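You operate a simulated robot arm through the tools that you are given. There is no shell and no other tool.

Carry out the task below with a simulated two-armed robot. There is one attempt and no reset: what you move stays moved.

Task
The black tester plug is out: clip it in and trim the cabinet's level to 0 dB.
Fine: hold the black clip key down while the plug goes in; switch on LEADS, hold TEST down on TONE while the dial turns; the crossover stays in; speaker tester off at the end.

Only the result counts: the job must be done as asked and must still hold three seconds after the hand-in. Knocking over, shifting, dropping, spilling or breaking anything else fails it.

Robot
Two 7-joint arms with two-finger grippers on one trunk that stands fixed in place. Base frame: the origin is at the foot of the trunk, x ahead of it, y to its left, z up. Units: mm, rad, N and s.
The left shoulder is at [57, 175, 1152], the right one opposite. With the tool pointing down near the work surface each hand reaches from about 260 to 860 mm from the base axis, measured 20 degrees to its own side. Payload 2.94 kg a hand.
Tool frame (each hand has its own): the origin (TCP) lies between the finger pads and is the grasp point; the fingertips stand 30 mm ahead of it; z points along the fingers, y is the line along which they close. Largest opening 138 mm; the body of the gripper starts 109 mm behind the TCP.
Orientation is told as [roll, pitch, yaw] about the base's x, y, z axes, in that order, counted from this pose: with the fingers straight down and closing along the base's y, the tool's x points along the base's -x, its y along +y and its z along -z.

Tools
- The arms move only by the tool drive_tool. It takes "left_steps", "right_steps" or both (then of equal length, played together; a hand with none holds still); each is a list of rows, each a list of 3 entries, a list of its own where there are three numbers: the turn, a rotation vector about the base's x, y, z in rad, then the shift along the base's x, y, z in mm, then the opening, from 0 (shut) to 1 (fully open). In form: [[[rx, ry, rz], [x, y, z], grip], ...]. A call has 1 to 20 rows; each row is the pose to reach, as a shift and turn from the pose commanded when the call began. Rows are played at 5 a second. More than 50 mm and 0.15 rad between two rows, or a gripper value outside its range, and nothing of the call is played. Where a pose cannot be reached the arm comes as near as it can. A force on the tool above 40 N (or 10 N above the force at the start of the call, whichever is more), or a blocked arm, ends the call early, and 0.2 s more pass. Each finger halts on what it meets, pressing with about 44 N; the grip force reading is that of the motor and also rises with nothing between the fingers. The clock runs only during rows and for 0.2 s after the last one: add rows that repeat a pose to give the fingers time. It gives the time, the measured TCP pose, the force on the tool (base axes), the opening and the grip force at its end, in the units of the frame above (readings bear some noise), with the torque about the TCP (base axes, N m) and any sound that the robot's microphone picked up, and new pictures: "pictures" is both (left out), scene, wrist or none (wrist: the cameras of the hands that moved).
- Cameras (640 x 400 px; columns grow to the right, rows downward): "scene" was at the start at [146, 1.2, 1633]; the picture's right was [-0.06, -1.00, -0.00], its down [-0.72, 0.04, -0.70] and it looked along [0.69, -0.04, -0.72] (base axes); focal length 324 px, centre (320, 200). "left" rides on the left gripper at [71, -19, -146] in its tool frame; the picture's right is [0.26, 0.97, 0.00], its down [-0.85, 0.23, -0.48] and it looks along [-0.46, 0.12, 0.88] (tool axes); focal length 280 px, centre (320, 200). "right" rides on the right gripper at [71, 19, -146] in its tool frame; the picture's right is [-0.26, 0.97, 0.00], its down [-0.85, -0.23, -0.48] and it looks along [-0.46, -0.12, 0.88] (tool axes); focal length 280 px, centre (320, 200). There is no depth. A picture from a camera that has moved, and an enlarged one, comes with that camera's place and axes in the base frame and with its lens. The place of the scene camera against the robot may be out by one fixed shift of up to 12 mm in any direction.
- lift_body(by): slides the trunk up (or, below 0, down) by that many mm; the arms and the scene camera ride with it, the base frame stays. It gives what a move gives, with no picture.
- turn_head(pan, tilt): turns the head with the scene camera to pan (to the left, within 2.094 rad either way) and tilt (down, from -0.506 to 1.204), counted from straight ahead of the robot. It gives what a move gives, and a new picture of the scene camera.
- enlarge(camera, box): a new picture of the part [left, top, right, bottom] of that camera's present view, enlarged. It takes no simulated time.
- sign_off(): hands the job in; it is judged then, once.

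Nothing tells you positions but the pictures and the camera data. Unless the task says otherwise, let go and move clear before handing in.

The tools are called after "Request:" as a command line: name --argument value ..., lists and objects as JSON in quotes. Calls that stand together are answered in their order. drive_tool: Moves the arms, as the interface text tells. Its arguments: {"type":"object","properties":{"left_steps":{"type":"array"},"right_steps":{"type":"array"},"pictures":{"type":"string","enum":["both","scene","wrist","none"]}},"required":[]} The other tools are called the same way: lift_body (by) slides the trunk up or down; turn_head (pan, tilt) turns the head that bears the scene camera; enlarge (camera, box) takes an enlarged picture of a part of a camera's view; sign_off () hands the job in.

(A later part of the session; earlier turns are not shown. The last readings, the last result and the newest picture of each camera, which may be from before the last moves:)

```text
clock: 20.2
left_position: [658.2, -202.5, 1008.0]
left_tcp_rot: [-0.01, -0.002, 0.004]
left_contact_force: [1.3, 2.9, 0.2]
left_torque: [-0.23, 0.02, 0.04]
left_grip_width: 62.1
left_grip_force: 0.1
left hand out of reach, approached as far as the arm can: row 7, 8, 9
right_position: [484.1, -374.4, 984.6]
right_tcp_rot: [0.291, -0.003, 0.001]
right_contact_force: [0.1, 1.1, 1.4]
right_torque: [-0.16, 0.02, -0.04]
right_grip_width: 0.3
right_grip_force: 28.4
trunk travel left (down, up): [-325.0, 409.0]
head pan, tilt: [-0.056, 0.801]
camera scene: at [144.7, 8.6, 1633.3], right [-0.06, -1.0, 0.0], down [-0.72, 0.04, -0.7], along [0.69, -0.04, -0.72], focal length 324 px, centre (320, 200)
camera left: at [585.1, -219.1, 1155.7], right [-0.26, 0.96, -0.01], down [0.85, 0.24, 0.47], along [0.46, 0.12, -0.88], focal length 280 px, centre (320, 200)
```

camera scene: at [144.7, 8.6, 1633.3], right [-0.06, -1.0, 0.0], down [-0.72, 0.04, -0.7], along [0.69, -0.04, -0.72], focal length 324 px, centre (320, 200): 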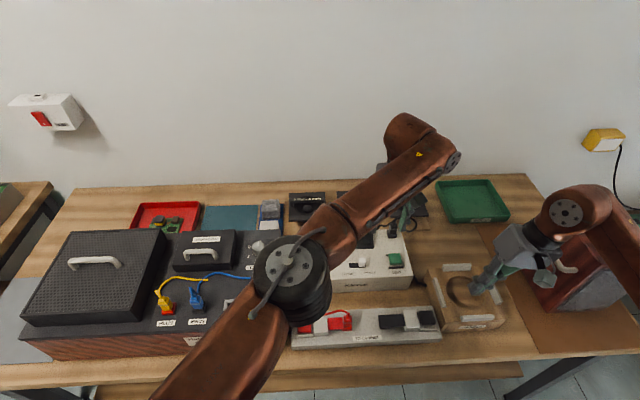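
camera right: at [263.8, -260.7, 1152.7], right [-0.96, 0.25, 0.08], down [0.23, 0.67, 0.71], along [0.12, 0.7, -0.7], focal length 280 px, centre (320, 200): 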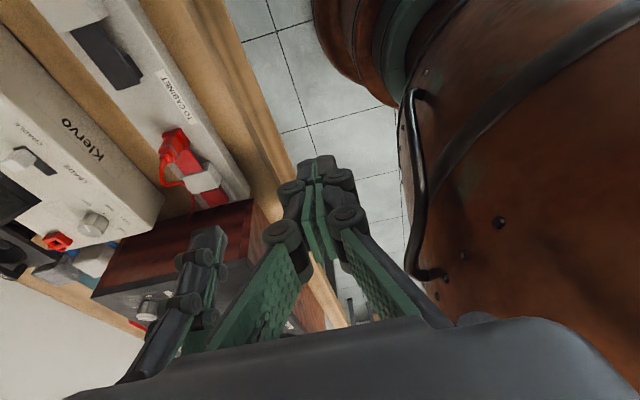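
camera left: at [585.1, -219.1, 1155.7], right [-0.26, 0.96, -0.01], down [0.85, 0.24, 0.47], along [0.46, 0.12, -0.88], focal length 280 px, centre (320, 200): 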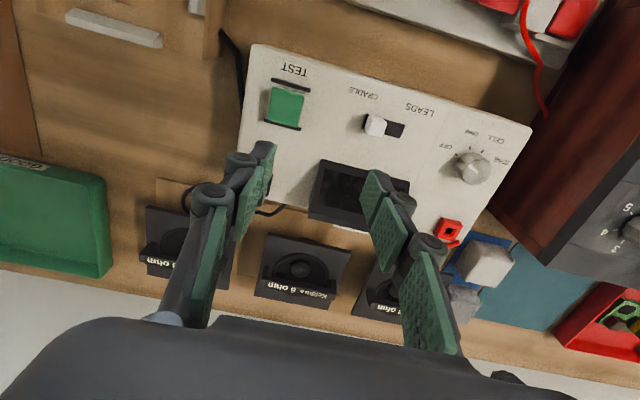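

Held vertical, the left hand stops about 100 mm short of the plug. Pitching it back about 0.5 rad should bring it within reach, and the pads stay flat on the plug's y faces. I'll try that at a safe height.

Request:
drive_tool --left_steps '[[[0, -0.12, 0], [5, -5, 0], 0.45], [[0, -0.24, 0], [15, -10, 0], 0.45], [[0, -0.36, 0], [30, -20, -10], 0.45], [[0, -0.5, 0], [50, -35, -20], 0.45], [[0, -0.5, 0], [70, -45, -35], 0.45], [[0, -0.5, 0], [86, -52, -55], 0.45], [[0, -0.5, 0], [86, -52, -55], 0.45]]' --pictures "both"

```text
clock: 21.8
left_position: [739.4, -258.5, 948.3]
left_tcp_rot: [0.0, -0.499, -0.001]
left_contact_force: [0.4, -0.9, -0.2]
left_torque: [-0.04, 0.0, -0.04]
left_grip_width: 62.1
left_grip_force: 0.0
left hand out of reach, approached as far as the arm can: row 6, 7
right_position: [484.5, -382.5, 981.2]
right_tcp_rot: [0.299, -0.002, -0.001]
right_contact_force: [-0.7, -0.1, 0.7]
right_torque: [-0.01, -0.01, 0.02]
right_grip_width: 0.2
right_grip_force: 28.4
trunk travel left (down, up): [-325.0, 409.0]
head pan, tilt: [-0.056, 0.801]
camera scene: at [145.7, 1.9, 1633.1], right [-0.06, -1.0, 0.0], down [-0.72, 0.04, -0.7], along [0.69, -0.04, -0.72], focal length 324 px, centre (320, 200)
camera left: at [605.4, -276.3, 1045.4], right [-0.23, 0.96, -0.13], down [0.52, 0.23, 0.82], along [0.83, 0.12, -0.55], focal length 280 px, centre (320, 200)
```

scene: 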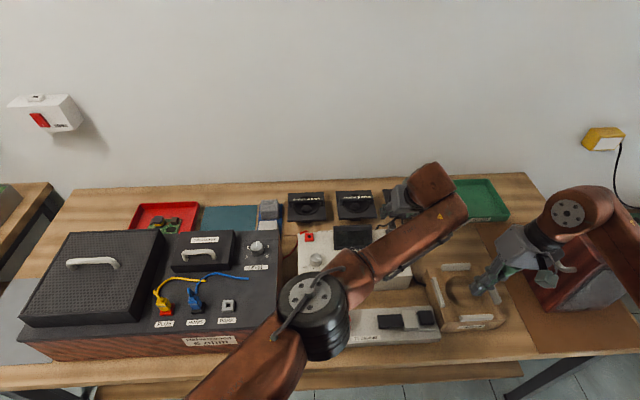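
left: 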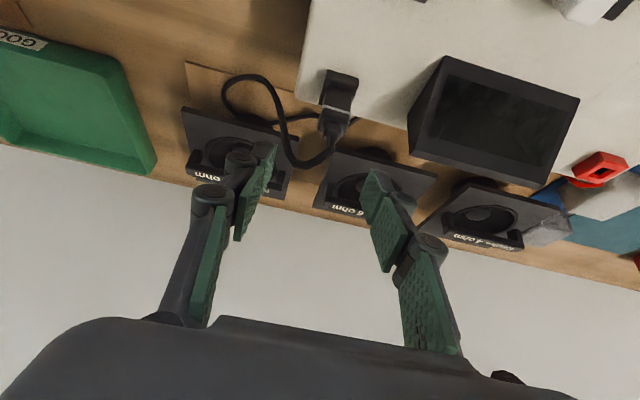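

The left hand now nearly reaches, at (739, -258). I'll enlarge the plug in the left camera to refine its position.

Request:
enlarge --camera "left" --box '[272, 50, 400, 130]'

Request:
enlarge --camera "scene" --box '[340, 150, 500, 250]'

```text
5.00 times, centred on (336, 90) of left
camera zoom: at [605.4, -276.3, 1045.4], right [-0.23, 0.96, -0.13], down [0.52, 0.23, 0.82], along [0.83, 0.12, -0.55], focal length 1402 px, centre (240, 750)
```

zoom: 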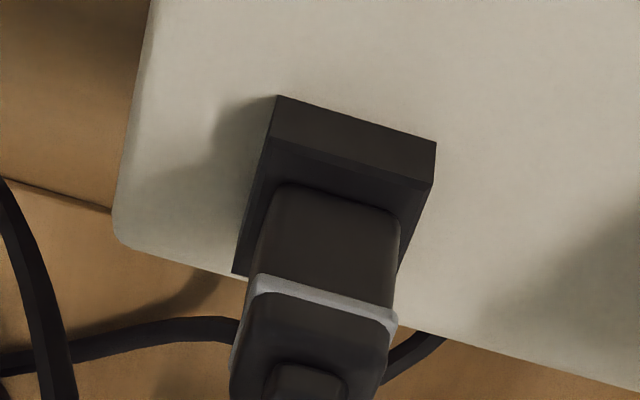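

```text
4.00 times, centred on (420, 200) of scene
camera zoom: at [145.7, 1.9, 1633.1], right [-0.06, -1.0, 0.0], down [-0.72, 0.04, -0.7], along [0.69, -0.04, -0.72], focal length 1294 px, centre (-80, 200)
```

zoom: 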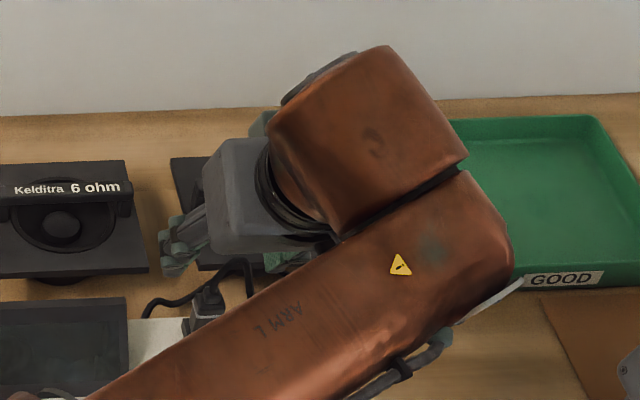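

The plug's centre checks out at (748.5, -254.5), with its near face at x≈738.5. I'll pitch a little more for margin and lower towards the grasp height with the fingers straddling the plug in y.

Request:
drive_tool --left_steps '[[[0, -0.05, 0], [1, 2, -8], 0.45], [[0, -0.1, 0], [2, 4, -16], 0.45], [[0, -0.1, 0], [2, 4, -24], 0.45], [[0, -0.1, 0], [2, 4, -24], 0.45], [[0, -0.1, 0], [2, 4, -24], 0.45]]' --pictures "wrist"

```text
clock: 23.0
left_position: [740.6, -255.7, 924.4]
left_tcp_rot: [0.001, -0.6, -0.002]
left_contact_force: [0.6, -0.5, 1.4]
left_torque: [-0.03, -0.02, 0.02]
left_grip_width: 62.2
left_grip_force: 0.0
right_position: [485.4, -383.9, 980.4]
right_tcp_rot: [0.301, -0.002, -0.002]
right_contact_force: [0.2, 0.1, -0.3]
right_torque: [0.0, -0.01, 0.04]
right_grip_width: 0.0
right_grip_force: 28.4
trunk travel left (down, up): [-325.0, 409.0]
head pan, tilt: [-0.056, 0.801]
camera left: at [598.5, -274.2, 1006.3], right [-0.22, 0.97, -0.15], down [0.43, 0.23, 0.87], along [0.88, 0.12, -0.47], focal length 280 px, centre (320, 200)
```

left: 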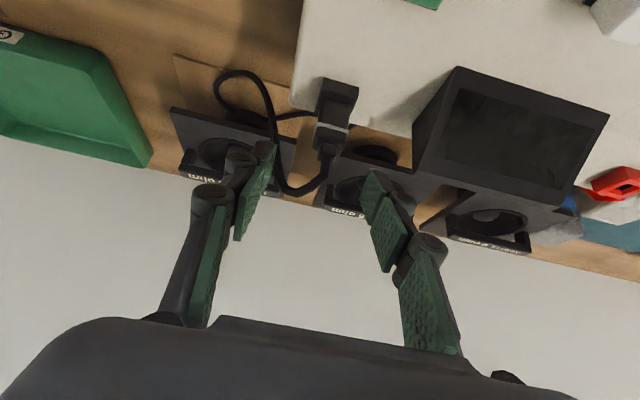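

Request:
drive_tool --left_steps '[[[0, 0, 0], [1, 1, -7], 0.45], [[0, 0, 0], [2, 1, -14], 0.45], [[0, 0, 0], [2, 1, -21], 0.45], [[0, 0, 0], [2, 1, -26.5], 0.45], [[0, 0, 0], [2, 1, -26.5], 0.45], [[0, 0, 0], [2, 1, -26.5], 0.45]]' --pictures "wrist"

Request:
enlarge --camera "left" --box '[240, 80, 400, 180]'

```text
clock: 24.4
left_position: [744.4, -256.8, 898.6]
left_tcp_rot: [0.002, -0.599, -0.001]
left_contact_force: [-0.3, -1.1, -0.5]
left_torque: [-0.02, 0.03, 0.0]
left_grip_width: 62.2
left_grip_force: 0.0
right_position: [485.8, -384.4, 982.1]
right_tcp_rot: [0.3, 0.001, -0.001]
right_contact_force: [0.1, 1.0, -0.4]
right_torque: [-0.01, 0.01, -0.01]
right_grip_width: 0.0
right_grip_force: 28.4
trunk travel left (down, up): [-325.0, 409.0]
head pan, tilt: [-0.056, 0.801]
camera left: at [601.2, -274.9, 980.2], right [-0.22, 0.97, -0.15], down [0.43, 0.23, 0.87], along [0.88, 0.12, -0.47], focal length 280 px, centre (320, 200)
```

left: 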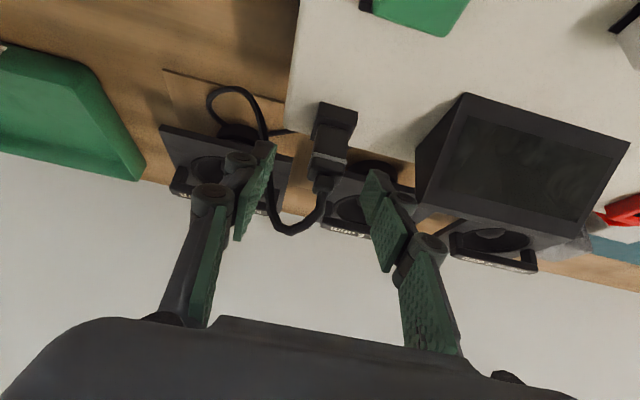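

```text
4.00 times, centred on (320, 130) of left
camera zoom: at [601.2, -274.9, 980.2], right [-0.22, 0.97, -0.15], down [0.43, 0.23, 0.87], along [0.88, 0.12, -0.47], focal length 1122 px, centre (320, 480)
```

zoom: 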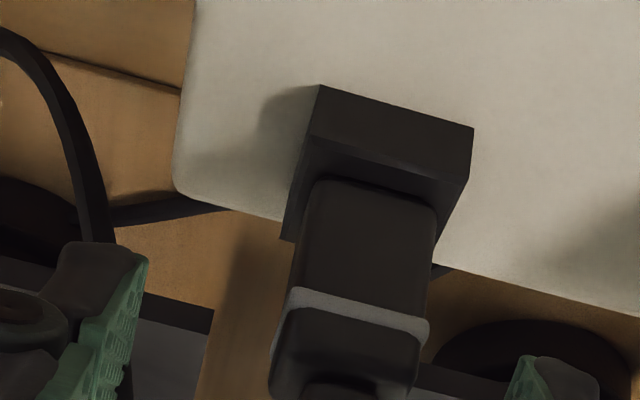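

The fingers straddle the plug and the plug is about 1.5 mm to the +y side of the gripper centre. I'll correct that and close on the plug.

Request:
drive_tool --left_steps '[[[0, 0, 0], [0, 1.5, 0], 0.45], [[0, 0, 0], [0, 1.5, 0], 0.3], [[0, 0, 0], [0, 1.5, 0], 0.15], [[0, 0, 0], [0, 1.5, 0], 0], [[0, 0, 0], [0, 1.5, 0], 0], [[0, 0, 0], [0, 1.5, 0], 0], [[0, 0, 0], [0, 1.5, 0], 0]]' --pictures "wrist"

Request:
enlarge --camera "left" --box '[240, 80, 400, 180]'

```text
clock: 26.0
left_position: [743.7, -253.4, 898.6]
left_tcp_rot: [0.001, -0.599, -0.002]
left_contact_force: [0.0, 0.8, 0.0]
left_torque: [0.05, -0.03, 0.02]
left_grip_width: 19.6
left_grip_force: 44.0
right_position: [484.6, -385.1, 980.9]
right_tcp_rot: [0.301, 0.001, -0.001]
right_contact_force: [0.1, 0.2, 0.6]
right_torque: [-0.03, 0.01, -0.02]
right_grip_width: 0.2
right_grip_force: 28.4
trunk travel left (down, up): [-325.0, 409.0]
head pan, tilt: [-0.056, 0.801]
camera left: at [601.6, -272.9, 981.1], right [-0.22, 0.97, -0.15], down [0.43, 0.23, 0.87], along [0.88, 0.12, -0.47], focal length 280 px, centre (320, 200)
```

left: 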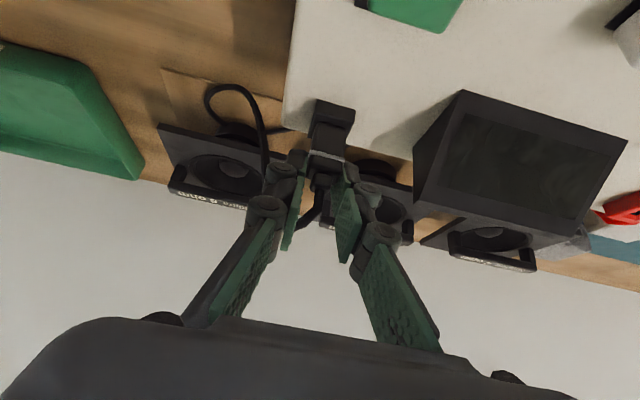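

```text
4.00 times, centred on (320, 130) of left
camera zoom: at [601.6, -272.9, 981.1], right [-0.22, 0.97, -0.15], down [0.43, 0.23, 0.87], along [0.88, 0.12, -0.47], focal length 1122 px, centre (320, 480)
```

zoom: 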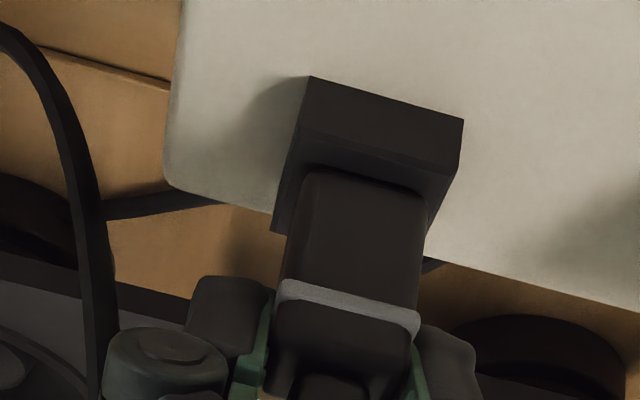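

The plug is gripped at 19.6 mm with 44 N. I'll pull it straight up.

Request:
drive_tool --left_steps '[[[0, 0, 0], [0, 0, 5], 0], [[0, 0, 0], [0, 0, 10], 0], [[0, 0, 0], [0, 0, 16], 0], [[0, 0, 0], [0, 0, 24], 0], [[0, 0, 0], [0, 0, 32], 0], [[0, 0, 0], [0, 0, 40], 0], [[0, 0, 0], [0, 0, 40], 0]]' --pictures "wrist"

Request:
enlarge --camera "left" --box '[240, 80, 400, 180]'

```text
clock: 27.6
left_position: [743.0, -254.2, 940.3]
left_tcp_rot: [0.0, -0.599, -0.002]
left_contact_force: [-0.2, -0.1, -0.6]
left_torque: [0.0, 0.0, 0.0]
left_grip_width: 19.7
left_grip_force: 44.3
right_position: [484.6, -384.9, 982.0]
right_tcp_rot: [0.3, 0.0, -0.002]
right_contact_force: [0.4, 0.0, 0.4]
right_torque: [0.0, -0.01, -0.01]
right_grip_width: 0.0
right_grip_force: 28.6
trunk travel left (down, up): [-325.0, 409.0]
head pan, tilt: [-0.056, 0.801]
camera left: at [601.1, -272.2, 1021.8], right [-0.22, 0.97, -0.15], down [0.43, 0.23, 0.87], along [0.88, 0.12, -0.47], focal length 280 px, centre (320, 200)
```

left: 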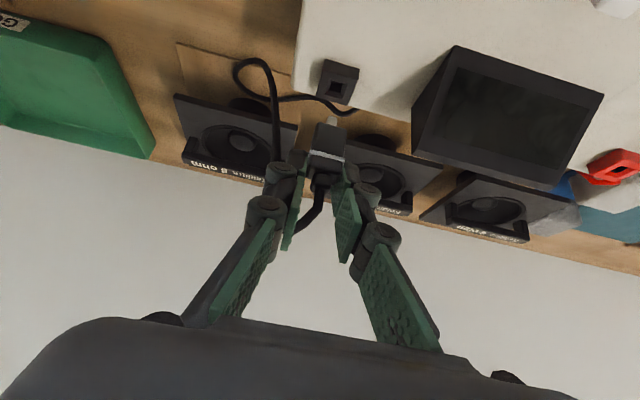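

```text
4.00 times, centred on (320, 130) of left
camera zoom: at [601.1, -272.2, 1021.8], right [-0.22, 0.97, -0.15], down [0.43, 0.23, 0.87], along [0.88, 0.12, -0.47], focal length 1122 px, centre (320, 480)
```

zoom: 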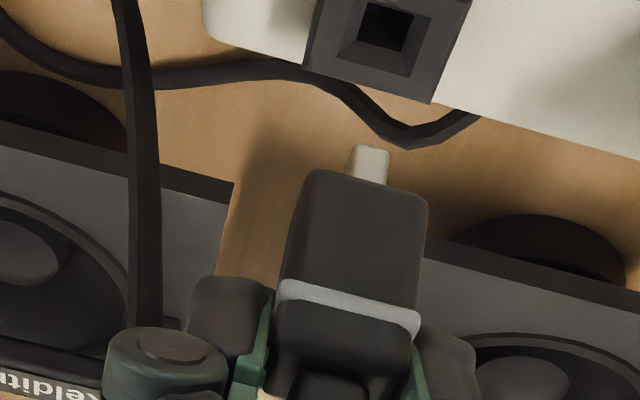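

The plug is out with its pin exposed and it hasn't slipped in the grip. I'll carry it back towards the strip, high and to the right of the display, and stop above the black socket.

Request:
drive_tool --left_steps '[[[0, 0, 0], [-15, 0, 10], 0], [[0, 0, 0], [-50, 0, 20], 0], [[0, 0, 0], [-90, 0, 25], 0], [[0, 0, 0], [-130, 8, 25], 0], [[0, 0, 0], [-165, 25, 25], 0], [[0, 0, 0], [-200, 45, 25], 0], [[0, 0, 0], [-235, 60, 20], 0], [[0, 0, 0], [-257, 64.8, 5], 0], [[0, 0, 0], [-257, 64.8, -15], 0], [[0, 0, 0], [-257, 64.8, -15], 0]]' --pictures "both"

Request:
enlarge --camera "left" --box '[240, 40, 400, 140]'

```text
clock: 30.0
left_position: [546.1, -135.7, 887.9]
left_tcp_rot: [0.103, -0.653, -0.002]
left_contact_force: [0.2, 0.3, -0.5]
left_torque: [0.0, -0.03, -0.02]
left_grip_width: 19.6
left_grip_force: 43.7
left hand out of reach, approached as far as the arm can: row 6, 7, 8, 9, 10
right_position: [485.4, -383.9, 981.3]
right_tcp_rot: [0.3, 0.001, -0.004]
right_contact_force: [0.1, 1.0, -0.7]
right_torque: [-0.02, 0.01, -0.05]
right_grip_width: 0.0
right_grip_force: 28.9
trunk travel left (down, up): [-325.0, 409.0]
head pan, tilt: [-0.056, 0.801]
stopped in row 10 (left hand): the arm was blocked; the commanded pose is now the measured one
camera scene: at [146.3, 0.8, 1633.0], right [-0.06, -1.0, 0.0], down [-0.72, 0.04, -0.7], along [0.69, -0.04, -0.72], focal length 324 px, centre (320, 200)
camera left: at [401.1, -168.9, 960.2], right [-0.27, 0.96, -0.08], down [0.37, 0.18, 0.91], along [0.89, 0.22, -0.41], focal length 280 px, centre (320, 200)
```

scene: 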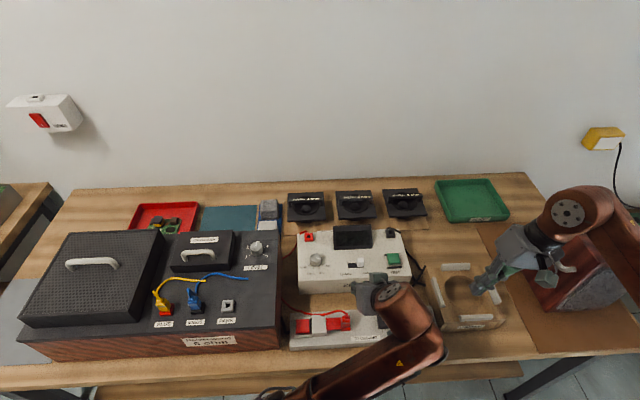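
left: 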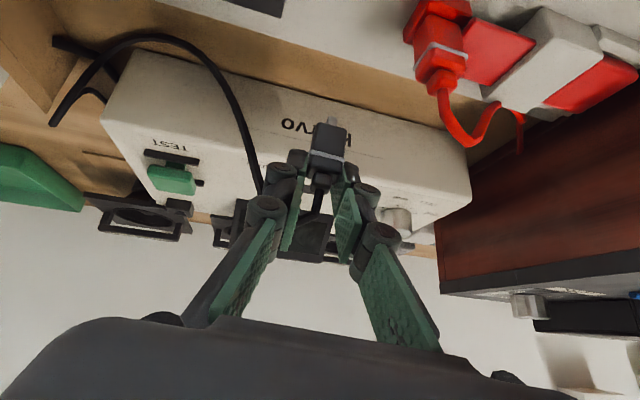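

```text
4.00 times, centred on (320, 90) of left
camera zoom: at [401.1, -168.9, 960.2], right [-0.27, 0.96, -0.08], down [0.37, 0.18, 0.91], along [0.89, 0.22, -0.41], focal length 1122 px, centre (320, 640)
```

zoom: 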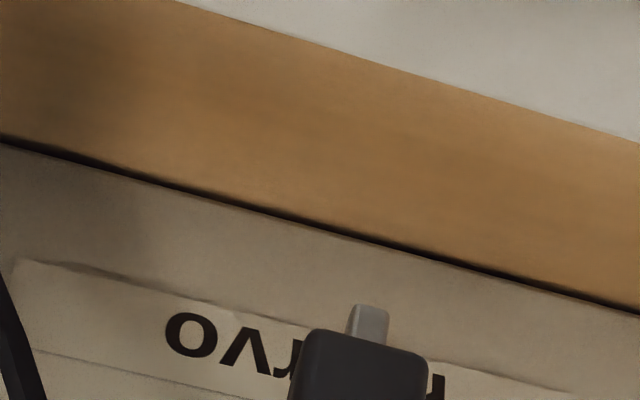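

The arm ran out of range with this pitch near the strip and stopped at (546, -136, 888). Nothing was touched and the plug is still held. I'll raise it, level the hand, and test whether an upright hand can reach the point above the socket.

Request:
drive_tool --left_steps '[[[0, 0, 0], [0, 0, 30], 0], [[0, 0, 0], [0, 0, 60], 0], [[-0.0199, 0.1305, -0.0067], [0, 0, 80], 0], [[-0.0397, 0.2609, -0.0134], [0, 0, 90], 0], [[-0.0596, 0.3914, -0.0202], [0, 0, 90], 0], [[-0.0794, 0.5218, -0.0269], [0, 0, 90], 0], [[-0.0993, 0.6523, -0.0336], [0, 0, 90], 0], [[-0.0993, 0.6523, -0.0336], [-15, -15, 90], 0], [[-0.0993, 0.6523, -0.0336], [-35, -35, 90], 0], [[-0.0993, 0.6523, -0.0336], [-55, -54, 90], 0], [[-0.0993, 0.6523, -0.0336], [-55, -54, 90], 0]]' --pictures "both"

```text
clock: 32.4
left_position: [585.1, -248.2, 957.6]
left_tcp_rot: [-0.004, 0.003, 0.002]
left_contact_force: [-0.4, -0.2, -0.1]
left_torque: [0.03, -0.06, -0.03]
left_grip_width: 19.7
left_grip_force: 44.2
left hand out of reach, approached as far as the arm can: row 2, 3, 4, 5, 6, 7, 8, 9, 10, 11
right_position: [484.4, -385.6, 980.3]
right_tcp_rot: [0.3, 0.001, -0.001]
right_contact_force: [0.2, 0.7, -0.1]
right_torque: [0.02, 0.0, -0.01]
right_grip_width: 0.2
right_grip_force: 28.1
trunk travel left (down, up): [-325.0, 409.0]
head pan, tilt: [-0.056, 0.801]
camera scene: at [146.0, -0.3, 1633.1], right [-0.06, -1.0, 0.0], down [-0.72, 0.04, -0.7], along [0.69, -0.04, -0.72], focal length 324 px, centre (320, 200)
camera left: at [512.3, -265.9, 1105.4], right [-0.26, 0.96, 0.0], down [0.85, 0.23, 0.47], along [0.46, 0.12, -0.88], focal length 280 px, centre (320, 200)
```

scene: 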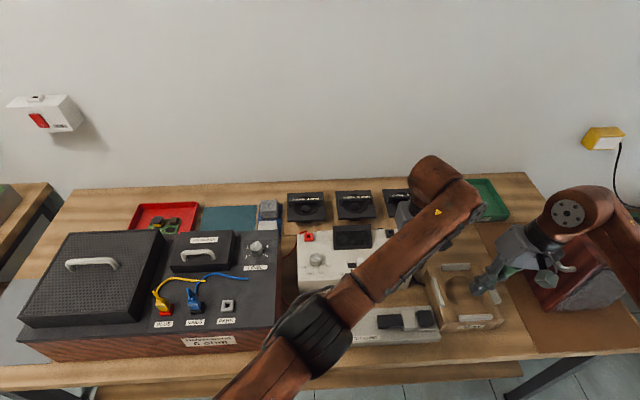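
left: 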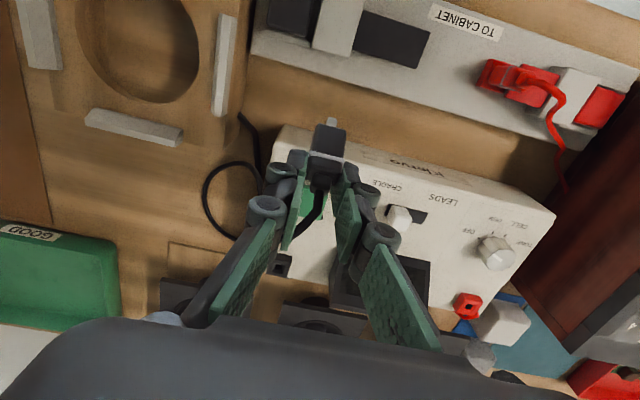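

The hand is upright now at (585, -248, 958). The solver seems to have been stuck in a poor arm configuration, so I'll walk it gently back along the corridor that worked earlier.

Request:
drive_tool --left_steps '[[[0, 0, 0], [0, 20, 10], 0], [[0, 0, 0], [0, 45, 20], 0], [[0, 0, 0], [-10, 75, 30], 0], [[0, 0, 0], [-30, 100, 30], 0], [[0, 0, 0], [-60, 120, 30], 0], [[0, 0, 0], [-60, 120, 30], 0]]' --pictures "none"

```text
clock: 33.8
left_position: [525.3, -121.7, 985.0]
left_tcp_rot: [-0.002, 0.004, 0.0]
left_contact_force: [0.3, -0.2, -0.2]
left_torque: [-0.01, 0.02, 0.01]
left_grip_width: 19.8
left_grip_force: 43.8
right_position: [485.0, -386.1, 980.8]
right_tcp_rot: [0.302, 0.001, 0.0]
right_contact_force: [0.2, -0.7, 0.6]
right_torque: [0.0, 0.0, 0.01]
right_grip_width: 0.2
right_grip_force: 28.4
trunk travel left (down, up): [-325.0, 409.0]
head pan, tilt: [-0.056, 0.801]
```

Request:
drive_tool --left_steps '[[[0, 0, 0], [-17, -20, 0], 0], [[0, 0, 0], [-34, -40, -10], 0], [[0, 0, 0], [-34, -68, -25], 0], [[0, 0, 0], [-34, -68, -25], 0]]' --pictures "none"

```text
clock: 34.8
left_position: [491.1, -189.6, 961.3]
left_tcp_rot: [-0.004, 0.004, -0.001]
left_contact_force: [-0.4, 0.1, -0.5]
left_torque: [0.0, 0.02, 0.01]
left_grip_width: 19.8
left_grip_force: 44.1
right_position: [484.3, -382.8, 981.2]
right_tcp_rot: [0.301, -0.001, -0.002]
right_contact_force: [-0.7, -0.2, 0.7]
right_torque: [-0.02, -0.03, 0.02]
right_grip_width: 0.1
right_grip_force: 28.3
trunk travel left (down, up): [-325.0, 409.0]
head pan, tilt: [-0.056, 0.801]
```

Upright works there. Now I'll test how much pitch the arm can add at this spot.

Request:
drive_tool --left_steps '[[[0, -0.12, 0], [0, 0, 0], 0], [[0, -0.24, 0], [0, 0, 0], 0], [[0, -0.36, 0], [0, 0, 0], 0]]' --pictures "none"

```text
clock: 35.6
left_position: [492.1, -189.3, 961.5]
left_tcp_rot: [-0.006, -0.358, 0.001]
left_contact_force: [-0.6, 0.5, -0.5]
left_torque: [0.0, 0.01, 0.0]
left_grip_width: 19.6
left_grip_force: 43.6
right_position: [484.3, -383.7, 980.9]
right_tcp_rot: [0.299, 0.0, -0.002]
right_contact_force: [0.0, 0.1, 0.4]
right_torque: [-0.01, 0.0, 0.0]
right_grip_width: 0.0
right_grip_force: 28.3
trunk travel left (down, up): [-325.0, 409.0]
head pan, tilt: [-0.056, 0.801]
```

Request:
drive_tool --left_steps '[[[0, -0.08, 0], [0, 0, 0], 0], [[0, -0.16, 0], [0, 0, 0], 0], [[0, -0.242, 0], [0, 0, 0], 0], [[0, -0.242, 0], [0, 0, 0], 0]]' --pictures "both"

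```text
clock: 36.6
left_position: [493.4, -188.6, 962.0]
left_tcp_rot: [-0.003, -0.599, -0.001]
left_contact_force: [0.3, 0.2, 0.2]
left_torque: [0.02, 0.01, -0.01]
left_grip_width: 20.1
left_grip_force: 43.8
right_position: [485.6, -383.5, 980.9]
right_tcp_rot: [0.3, 0.0, -0.002]
right_contact_force: [0.3, 0.4, -0.6]
right_torque: [0.04, -0.03, -0.01]
right_grip_width: 0.0
right_grip_force: 28.3
trunk travel left (down, up): [-325.0, 409.0]
head pan, tilt: [-0.056, 0.801]
camera scene: at [146.3, 0.5, 1633.0], right [-0.06, -1.0, 0.0], down [-0.72, 0.04, -0.7], along [0.69, -0.04, -0.72], focal length 324 px, centre (320, 200)
camera left: at [350.9, -206.2, 1043.9], right [-0.21, 0.96, -0.15], down [0.43, 0.23, 0.87], along [0.88, 0.12, -0.47], focal length 280 px, centre (320, 200)
```

scene: 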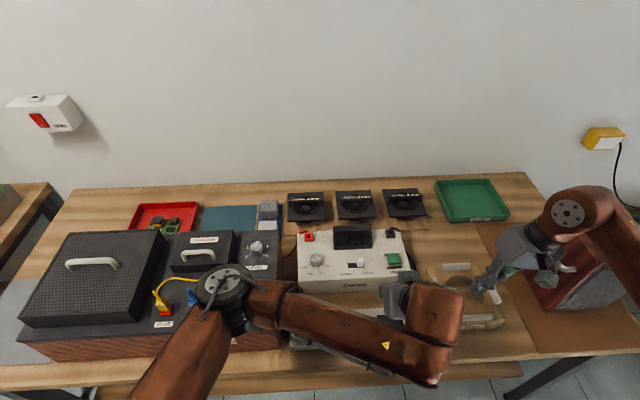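
left: 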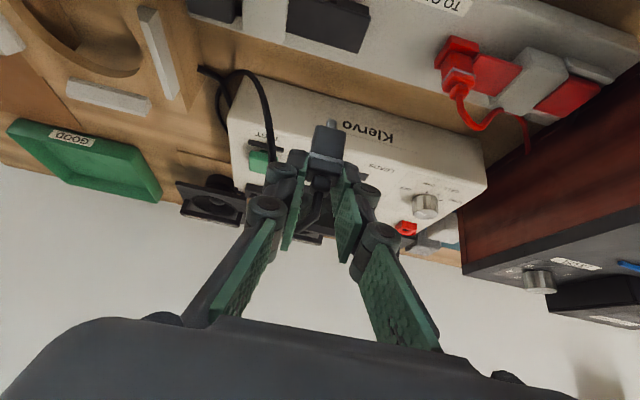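

Pitch -0.6 is reachable here with this arm configuration, so I can insert the plug directly. I'll bring the right fingertips, rolled further outwards, above the key and lower the left hand partway towards the socket.

Request:
drive_tool --right_steps '[[[0.1, 0, 0], [4, 10, -15], 0], [[0.2, 0, 0], [8, 25, -35], 0], [[0.3, 0, 0], [8, 39, -51], 0], [[0.3, 0, 0], [8, 50, -80], 0], [[0.3, 0, 0], [8, 60, -105], 0], [[0.3, 0, 0], [8, 64, -118], 0], [[0.3, 0, 0], [8, 64, -118], 0]]' --left_steps '[[[0, 0, 0], [-2, 0, -10], 0], [[0, 0, 0], [-4, 0, -20], 0], [[0, 0, 0], [-5, 0, -30], 0], [[0, 0, 0], [-5, 0, -40], 0], [[0, 0, 0], [-5, 0, -50], 0], [[0, 0, 0], [-5, 0, -60], 0], [[0, 0, 0], [-5, 0, -60], 0]]' --pictures "both"

```text
clock: 38.2
left_position: [488.0, -188.9, 900.0]
left_tcp_rot: [-0.004, -0.598, 0.001]
left_contact_force: [-0.1, -0.4, -0.3]
left_torque: [0.0, 0.0, -0.02]
left_grip_width: 19.6
left_grip_force: 43.7
right_position: [492.2, -319.4, 862.6]
right_tcp_rot: [0.602, 0.0, -0.002]
right_contact_force: [-0.1, 0.4, 0.0]
right_torque: [0.02, 0.0, 0.05]
right_grip_width: 0.1
right_grip_force: 28.3
trunk travel left (down, up): [-325.0, 409.0]
head pan, tilt: [-0.056, 0.801]
camera scene: at [145.9, 0.6, 1633.1], right [-0.06, -1.0, 0.0], down [-0.72, 0.04, -0.7], along [0.69, -0.04, -0.72], focal length 324 px, centre (320, 200)
camera right: at [422.3, -386.9, 993.7], right [0.26, 0.8, 0.55], down [0.85, -0.46, 0.26], along [0.46, 0.39, -0.8], focal length 280 px, centre (320, 200)
camera left: at [346.0, -206.1, 982.3], right [-0.21, 0.96, -0.15], down [0.43, 0.23, 0.87], along [0.88, 0.12, -0.47], focal length 280 px, centre (320, 200)
```

scene: 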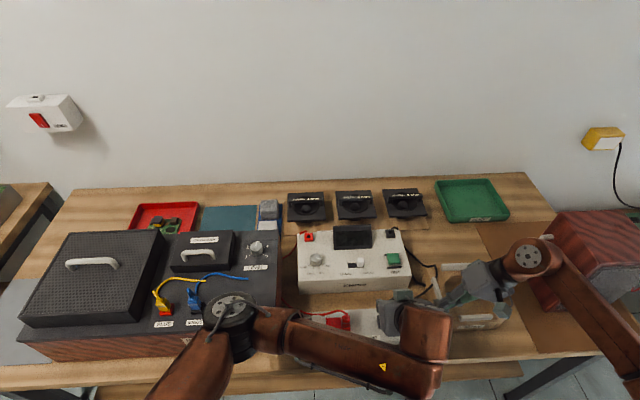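
right: 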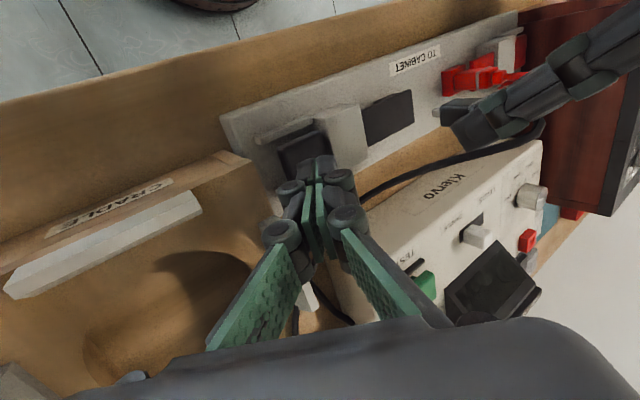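
left: 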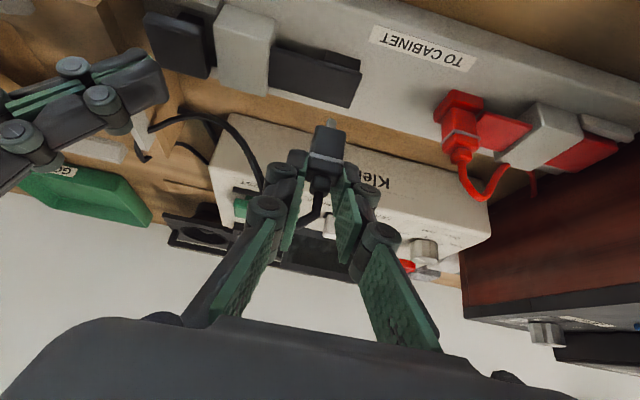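

Both cameras see the plug and the clip. Now I'll press and hold the black key with the right hand.

Request:
drive_tool --right_steps '[[[0, 0, 0], [0, 0, -12], 0], [[0, 0, 0], [0, 0, -20], 0], [[0, 0, 0], [0, 0, -25], 0], [[0, 0, 0], [0, 0, -29], 0], [[0, 0, 0], [0, 0, -33], 0], [[0, 0, 0], [0, 0, -33], 0]]' --pictures "both"

Request:
enlarge --camera "left" --box '[200, 0, 400, 125]'

Request:
enlarge --camera "right" --box '[320, 50, 520, 175]'

```text
clock: 39.6
left_position: [487.8, -188.8, 901.4]
left_tcp_rot: [-0.005, -0.598, 0.001]
left_contact_force: [0.3, -0.4, -1.1]
left_torque: [0.02, 0.01, 0.0]
left_grip_width: 19.7
left_grip_force: 44.2
right_position: [494.1, -319.4, 831.6]
right_tcp_rot: [0.6, 0.0, -0.002]
right_contact_force: [1.9, 1.1, 6.3]
right_torque: [0.07, -0.06, -0.04]
right_grip_width: 0.0
right_grip_force: 28.4
trunk travel left (down, up): [-325.0, 409.0]
head pan, tilt: [-0.056, 0.801]
camera scene: at [145.8, 1.1, 1633.1], right [-0.06, -1.0, 0.0], down [-0.72, 0.04, -0.7], along [0.69, -0.04, -0.72], focal length 324 px, centre (320, 200)
camera right: at [422.9, -386.4, 962.1], right [0.26, 0.8, 0.55], down [0.85, -0.46, 0.26], along [0.46, 0.39, -0.8], focal length 280 px, centre (320, 200)
```

scene: 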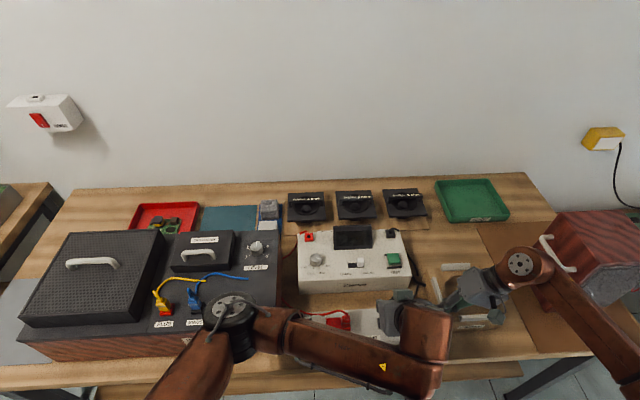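
right: 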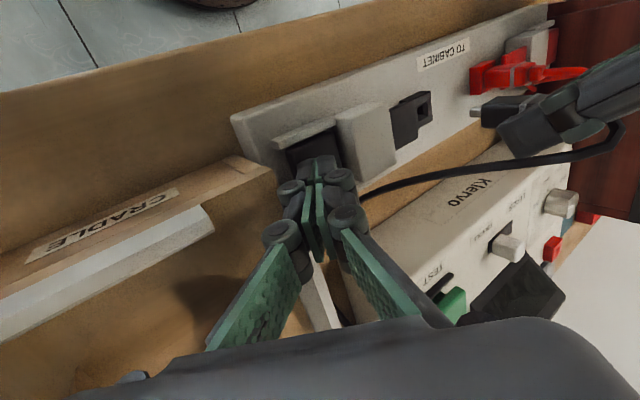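

```text
3.20 times, centred on (300, 62) of left
camera zoom: at [345.9, -205.7, 982.5], right [-0.21, 0.96, -0.15], down [0.43, 0.23, 0.87], along [0.88, 0.12, -0.47], focal length 897 px, centre (384, 640)
```

zoom: 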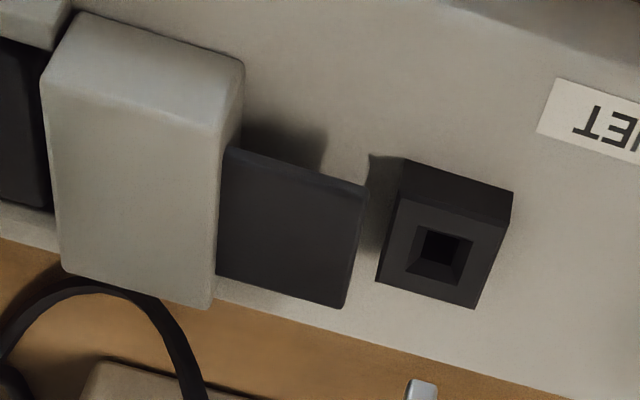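

```text
3.20 times, centred on (420, 112) of right
camera zoom: at [422.9, -386.4, 962.1], right [0.26, 0.8, 0.55], down [0.85, -0.46, 0.26], along [0.46, 0.39, -0.8], focal length 897 px, centre (0, 480)
```

zoom: 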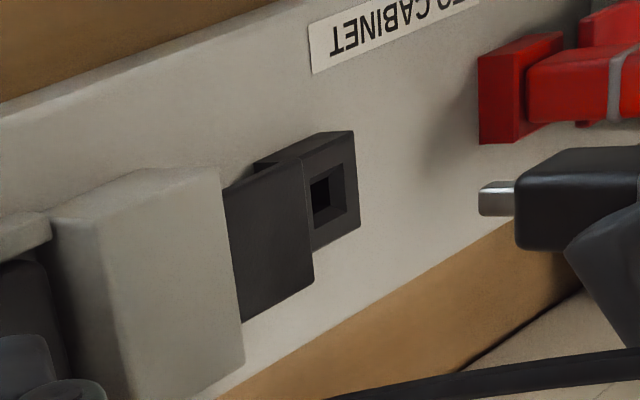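

The shutter is fully back and the socket is open. From the block's outline in the left camera, compared with the same view when the plug was seated on the tester, I need about +2 mm in x, -0.6 mm in y and -52 mm in z. I'll zoom in to refine that.

Request:
enlarge --camera "left" --box '[296, 30, 392, 90]'

Request:
enlarge --camera "left" --box '[240, 80, 400, 180]'

```text
6.67 times, centred on (344, 60) of left
camera zoom: at [345.9, -205.7, 982.5], right [-0.21, 0.96, -0.15], down [0.43, 0.23, 0.87], along [0.88, 0.12, -0.47], focal length 1869 px, centre (160, 1133)
```

zoom: 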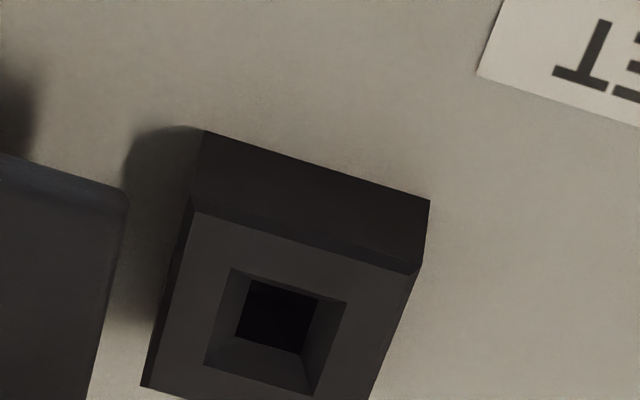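

```text
4.00 times, centred on (320, 130) of left
camera zoom: at [345.9, -205.7, 982.5], right [-0.21, 0.96, -0.15], down [0.43, 0.23, 0.87], along [0.88, 0.12, -0.47], focal length 1122 px, centre (320, 480)
```

zoom: 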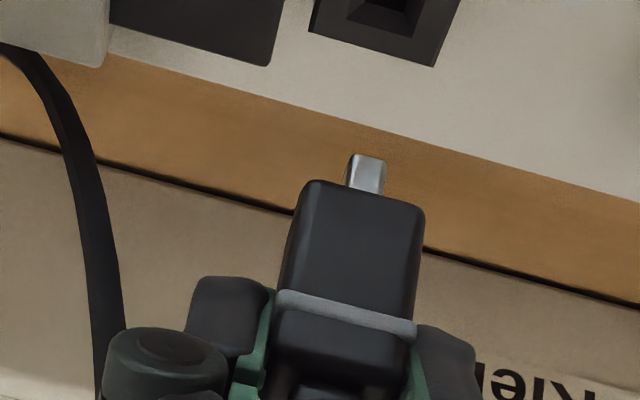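

The plug looks to have shifted about 1.5 mm in the grip during the earlier detour. Before inserting I'll check for tilt with close-ups from both cameras.

Request:
enlarge --camera "right" --box '[460, 80, 556, 140]'

Request:
enlarge --camera "left" --box '[296, 110, 376, 160]'

```text
6.67 times, centred on (508, 110) of right
camera zoom: at [422.9, -386.4, 962.1], right [0.26, 0.8, 0.55], down [0.85, -0.46, 0.26], along [0.46, 0.39, -0.8], focal length 1869 px, centre (-933, 800)
```

zoom: 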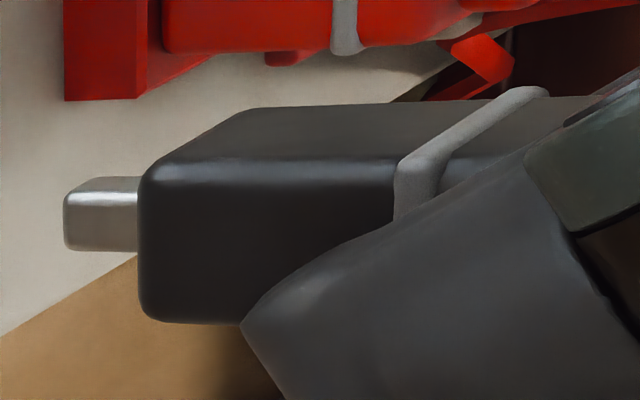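

```text
8.00 times, centred on (336, 135) of left
camera zoom: at [345.9, -205.7, 982.5], right [-0.21, 0.96, -0.15], down [0.43, 0.23, 0.87], along [0.88, 0.12, -0.47], focal length 2243 px, centre (192, 720)
```

zoom: 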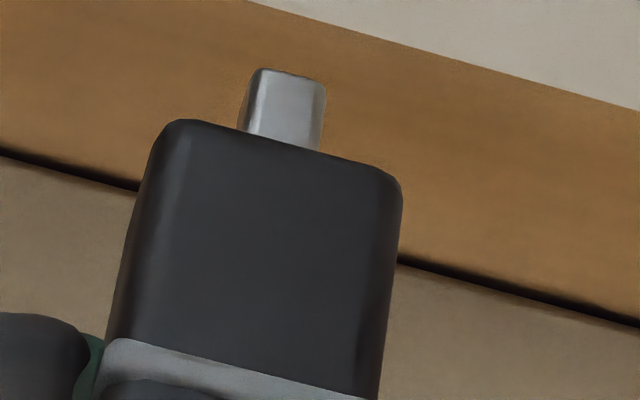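

The plug is upright within about 0.02 rad. The pin triangulates to (492.5, -186.3) and the socket to (492.2, -187.1), well inside the chamfer. I'll apply the small correction and lower until the pin is just above the socket, with the right hand still holding the key.

Request:
drive_tool --left_steps '[[[0, 0, 0], [0, -0.8, -8], 0], [[0, 0, 0], [0, -0.8, -16], 0], [[0, 0, 0], [0, -0.8, -24], 0], [[0, 0, 0], [0, -0.8, -32], 0], [[0, 0, 0], [0, -0.8, -38], 0], [[0, 0, 0], [0, -0.8, -38], 0]]' --pictures "wrist"

Request:
enlarge --camera "left" --box '[280, 70, 376, 130]'

Request:
enlarge --camera "right" --box '[370, 60, 498, 140]'

```text
clock: 41.0
left_position: [486.4, -190.2, 862.5]
left_tcp_rot: [-0.003, -0.599, -0.001]
left_contact_force: [0.3, 0.0, -1.1]
left_torque: [0.01, -0.02, -0.04]
left_grip_width: 19.8
left_grip_force: 44.1
right_position: [492.0, -319.7, 832.0]
right_tcp_rot: [0.6, 0.0, -0.002]
right_contact_force: [-0.1, 0.2, 5.5]
right_torque: [0.06, 0.0, 0.01]
right_grip_width: 0.1
right_grip_force: 28.4
trunk travel left (down, up): [-325.0, 409.0]
head pan, tilt: [-0.056, 0.801]
camera left: at [344.5, -207.9, 945.5], right [-0.21, 0.96, -0.15], down [0.43, 0.23, 0.87], along [0.88, 0.12, -0.47], focal length 280 px, centre (320, 200)
```

left: 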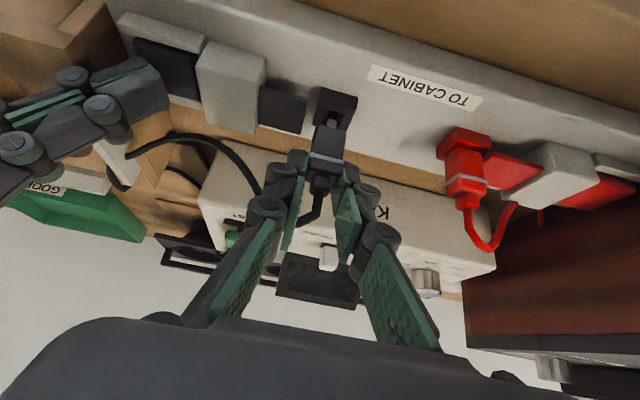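

```text
6.67 times, centred on (328, 100) of left
camera zoom: at [344.5, -207.9, 945.5], right [-0.21, 0.96, -0.15], down [0.43, 0.23, 0.87], along [0.88, 0.12, -0.47], focal length 1869 px, centre (267, 867)
```

zoom: 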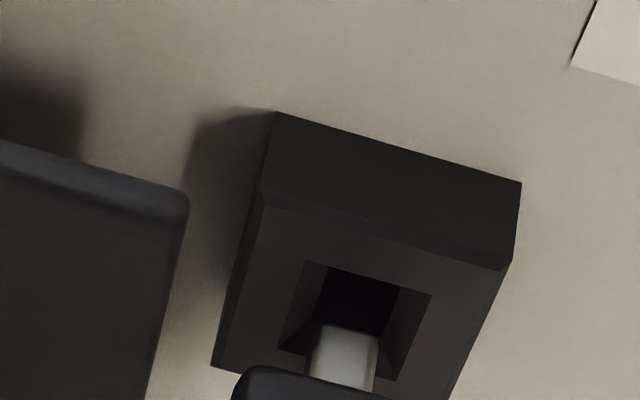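

```text
5.00 times, centred on (434, 100) of right
camera zoom: at [422.5, -386.7, 962.0], right [0.26, 0.8, 0.54], down [0.85, -0.46, 0.26], along [0.46, 0.39, -0.8], focal length 1402 px, centre (-250, 700)
```

zoom: 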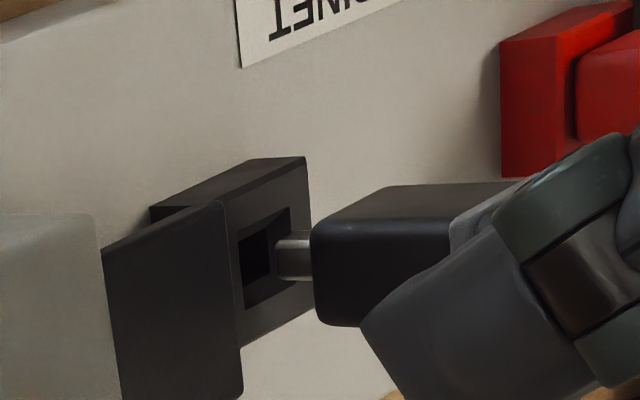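

The pin sits just above the hole and both cameras agree within about 1 mm. I'll nudge +0.5 mm in x and y and push the plug in gently.

Request:
drive_tool --left_steps '[[[0, 0, 0], [0.5, 0.5, -3], 0], [[0, 0, 0], [0.5, 0.5, -6], 0], [[0, 0, 0], [0.5, 0.5, -9], 0], [[0, 0, 0], [0.5, 0.5, -12], 0], [[0, 0, 0], [0.5, 0.5, -14.5], 0], [[0, 0, 0], [0.5, 0.5, -14.5], 0]]' --pictures "wrist"

Request:
enlarge --camera "left" --box '[240, 80, 400, 180]'

Request:
enlarge --camera "right" --box '[370, 60, 498, 140]'

```text
clock: 42.4
left_position: [487.4, -189.4, 848.2]
left_tcp_rot: [-0.005, -0.6, 0.0]
left_contact_force: [2.0, -3.7, 2.1]
left_torque: [-0.15, -0.07, -0.03]
left_grip_width: 19.9
left_grip_force: 44.1
right_position: [492.8, -321.1, 830.3]
right_tcp_rot: [0.6, 0.0, 0.0]
right_contact_force: [-0.1, 1.2, 4.6]
right_torque: [0.01, 0.03, -0.04]
right_grip_width: 0.0
right_grip_force: 28.4
trunk travel left (down, up): [-325.0, 409.0]
head pan, tilt: [-0.056, 0.801]
camera left: at [345.5, -206.6, 930.9], right [-0.21, 0.96, -0.15], down [0.43, 0.23, 0.87], along [0.88, 0.12, -0.47], focal length 280 px, centre (320, 200)
```

left: 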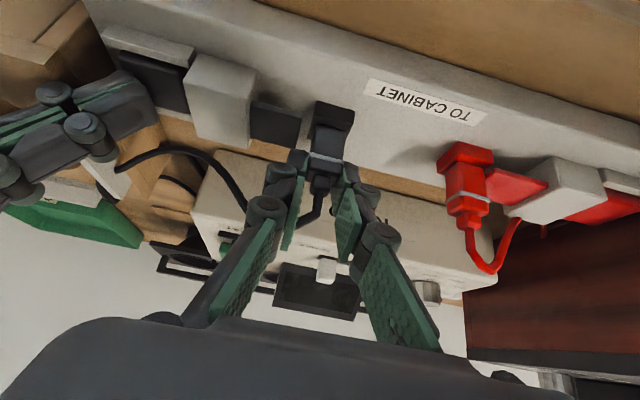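

```text
4.00 times, centred on (320, 130) of left
camera zoom: at [345.5, -206.6, 930.9], right [-0.21, 0.96, -0.15], down [0.43, 0.23, 0.87], along [0.88, 0.12, -0.47], focal length 1122 px, centre (320, 480)
```

zoom: 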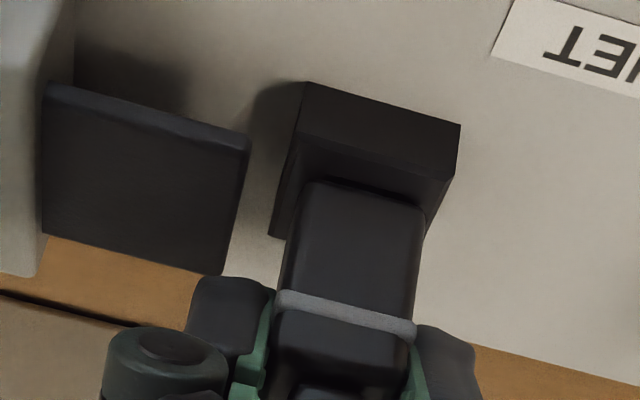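

```text
5.00 times, centred on (434, 100) of right
camera zoom: at [422.5, -386.9, 962.0], right [0.26, 0.8, 0.55], down [0.85, -0.46, 0.26], along [0.46, 0.39, -0.8], focal length 1402 px, centre (-250, 700)
```

zoom: 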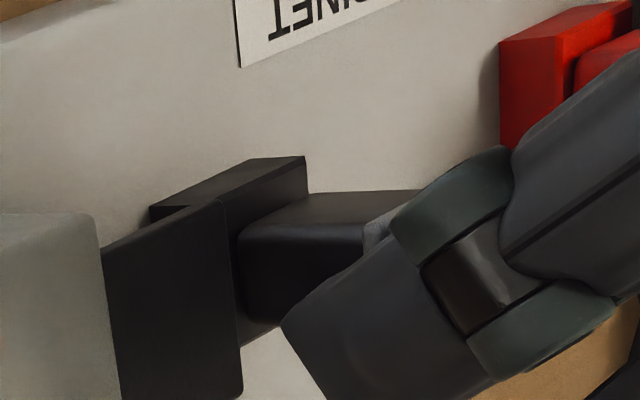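

The plug is almost home, about 1 mm short. I'll press a little further and watch the force.

Request:
drive_tool --left_steps '[[[0, 0, 0], [0, 0, -1], 0], [[0, 0, 0], [0, 0, -2], 0], [[0, 0, 0], [0, 0, -3], 0], [[0, 0, 0], [0, 0, -3], 0]]' --pictures "wrist"

Request:
enlarge --camera "left" --box '[240, 80, 400, 180]'

Request:
enlarge --camera "right" --box '[370, 60, 498, 140]'

```text
clock: 43.4
left_position: [488.6, -188.4, 847.2]
left_tcp_rot: [-0.007, -0.602, 0.002]
left_contact_force: [3.4, -2.3, 17.5]
left_torque: [-0.14, -0.16, -0.01]
left_grip_width: 19.4
left_grip_force: 43.6
right_position: [492.4, -319.9, 830.8]
right_tcp_rot: [0.6, -0.002, -0.002]
right_contact_force: [1.2, -0.6, 5.0]
right_torque: [0.02, -0.07, -0.01]
right_grip_width: 0.1
right_grip_force: 28.9
trunk travel left (down, up): [-325.0, 409.0]
head pan, tilt: [-0.056, 0.801]
camera left: at [345.2, -206.5, 929.9], right [-0.21, 0.96, -0.15], down [0.43, 0.23, 0.87], along [0.88, 0.12, -0.47], focal length 280 px, centre (320, 200)
```

left: 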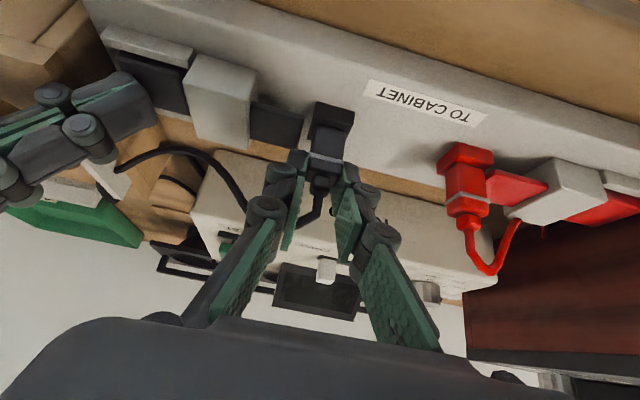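

```text
4.00 times, centred on (320, 130) of left
camera zoom: at [345.2, -206.5, 929.9], right [-0.21, 0.96, -0.15], down [0.43, 0.23, 0.87], along [0.88, 0.12, -0.47], focal length 1122 px, centre (320, 480)
```

zoom: 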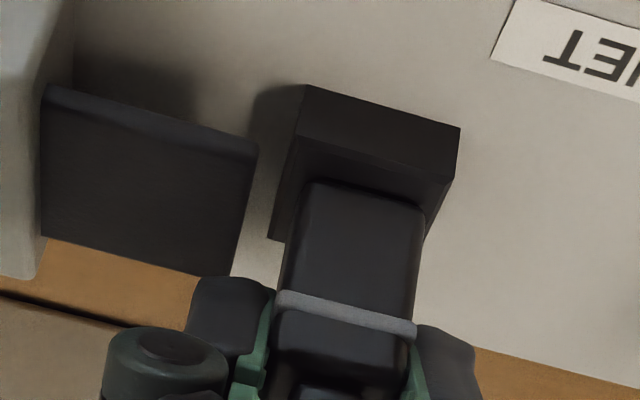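

```text
5.00 times, centred on (434, 100) of right
camera zoom: at [422.1, -386.6, 962.7], right [0.26, 0.8, 0.55], down [0.85, -0.46, 0.26], along [0.46, 0.39, -0.8], focal length 1402 px, centre (-250, 700)
```

zoom: 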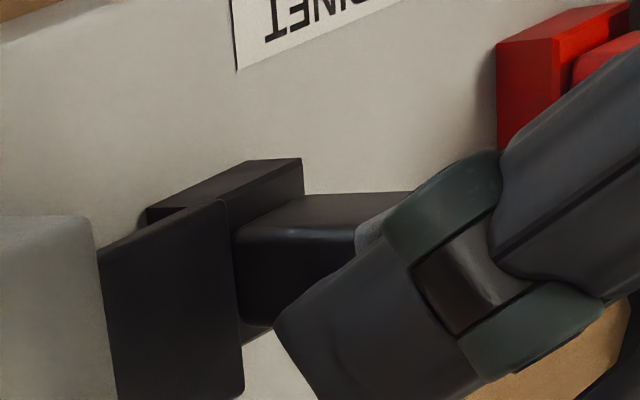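

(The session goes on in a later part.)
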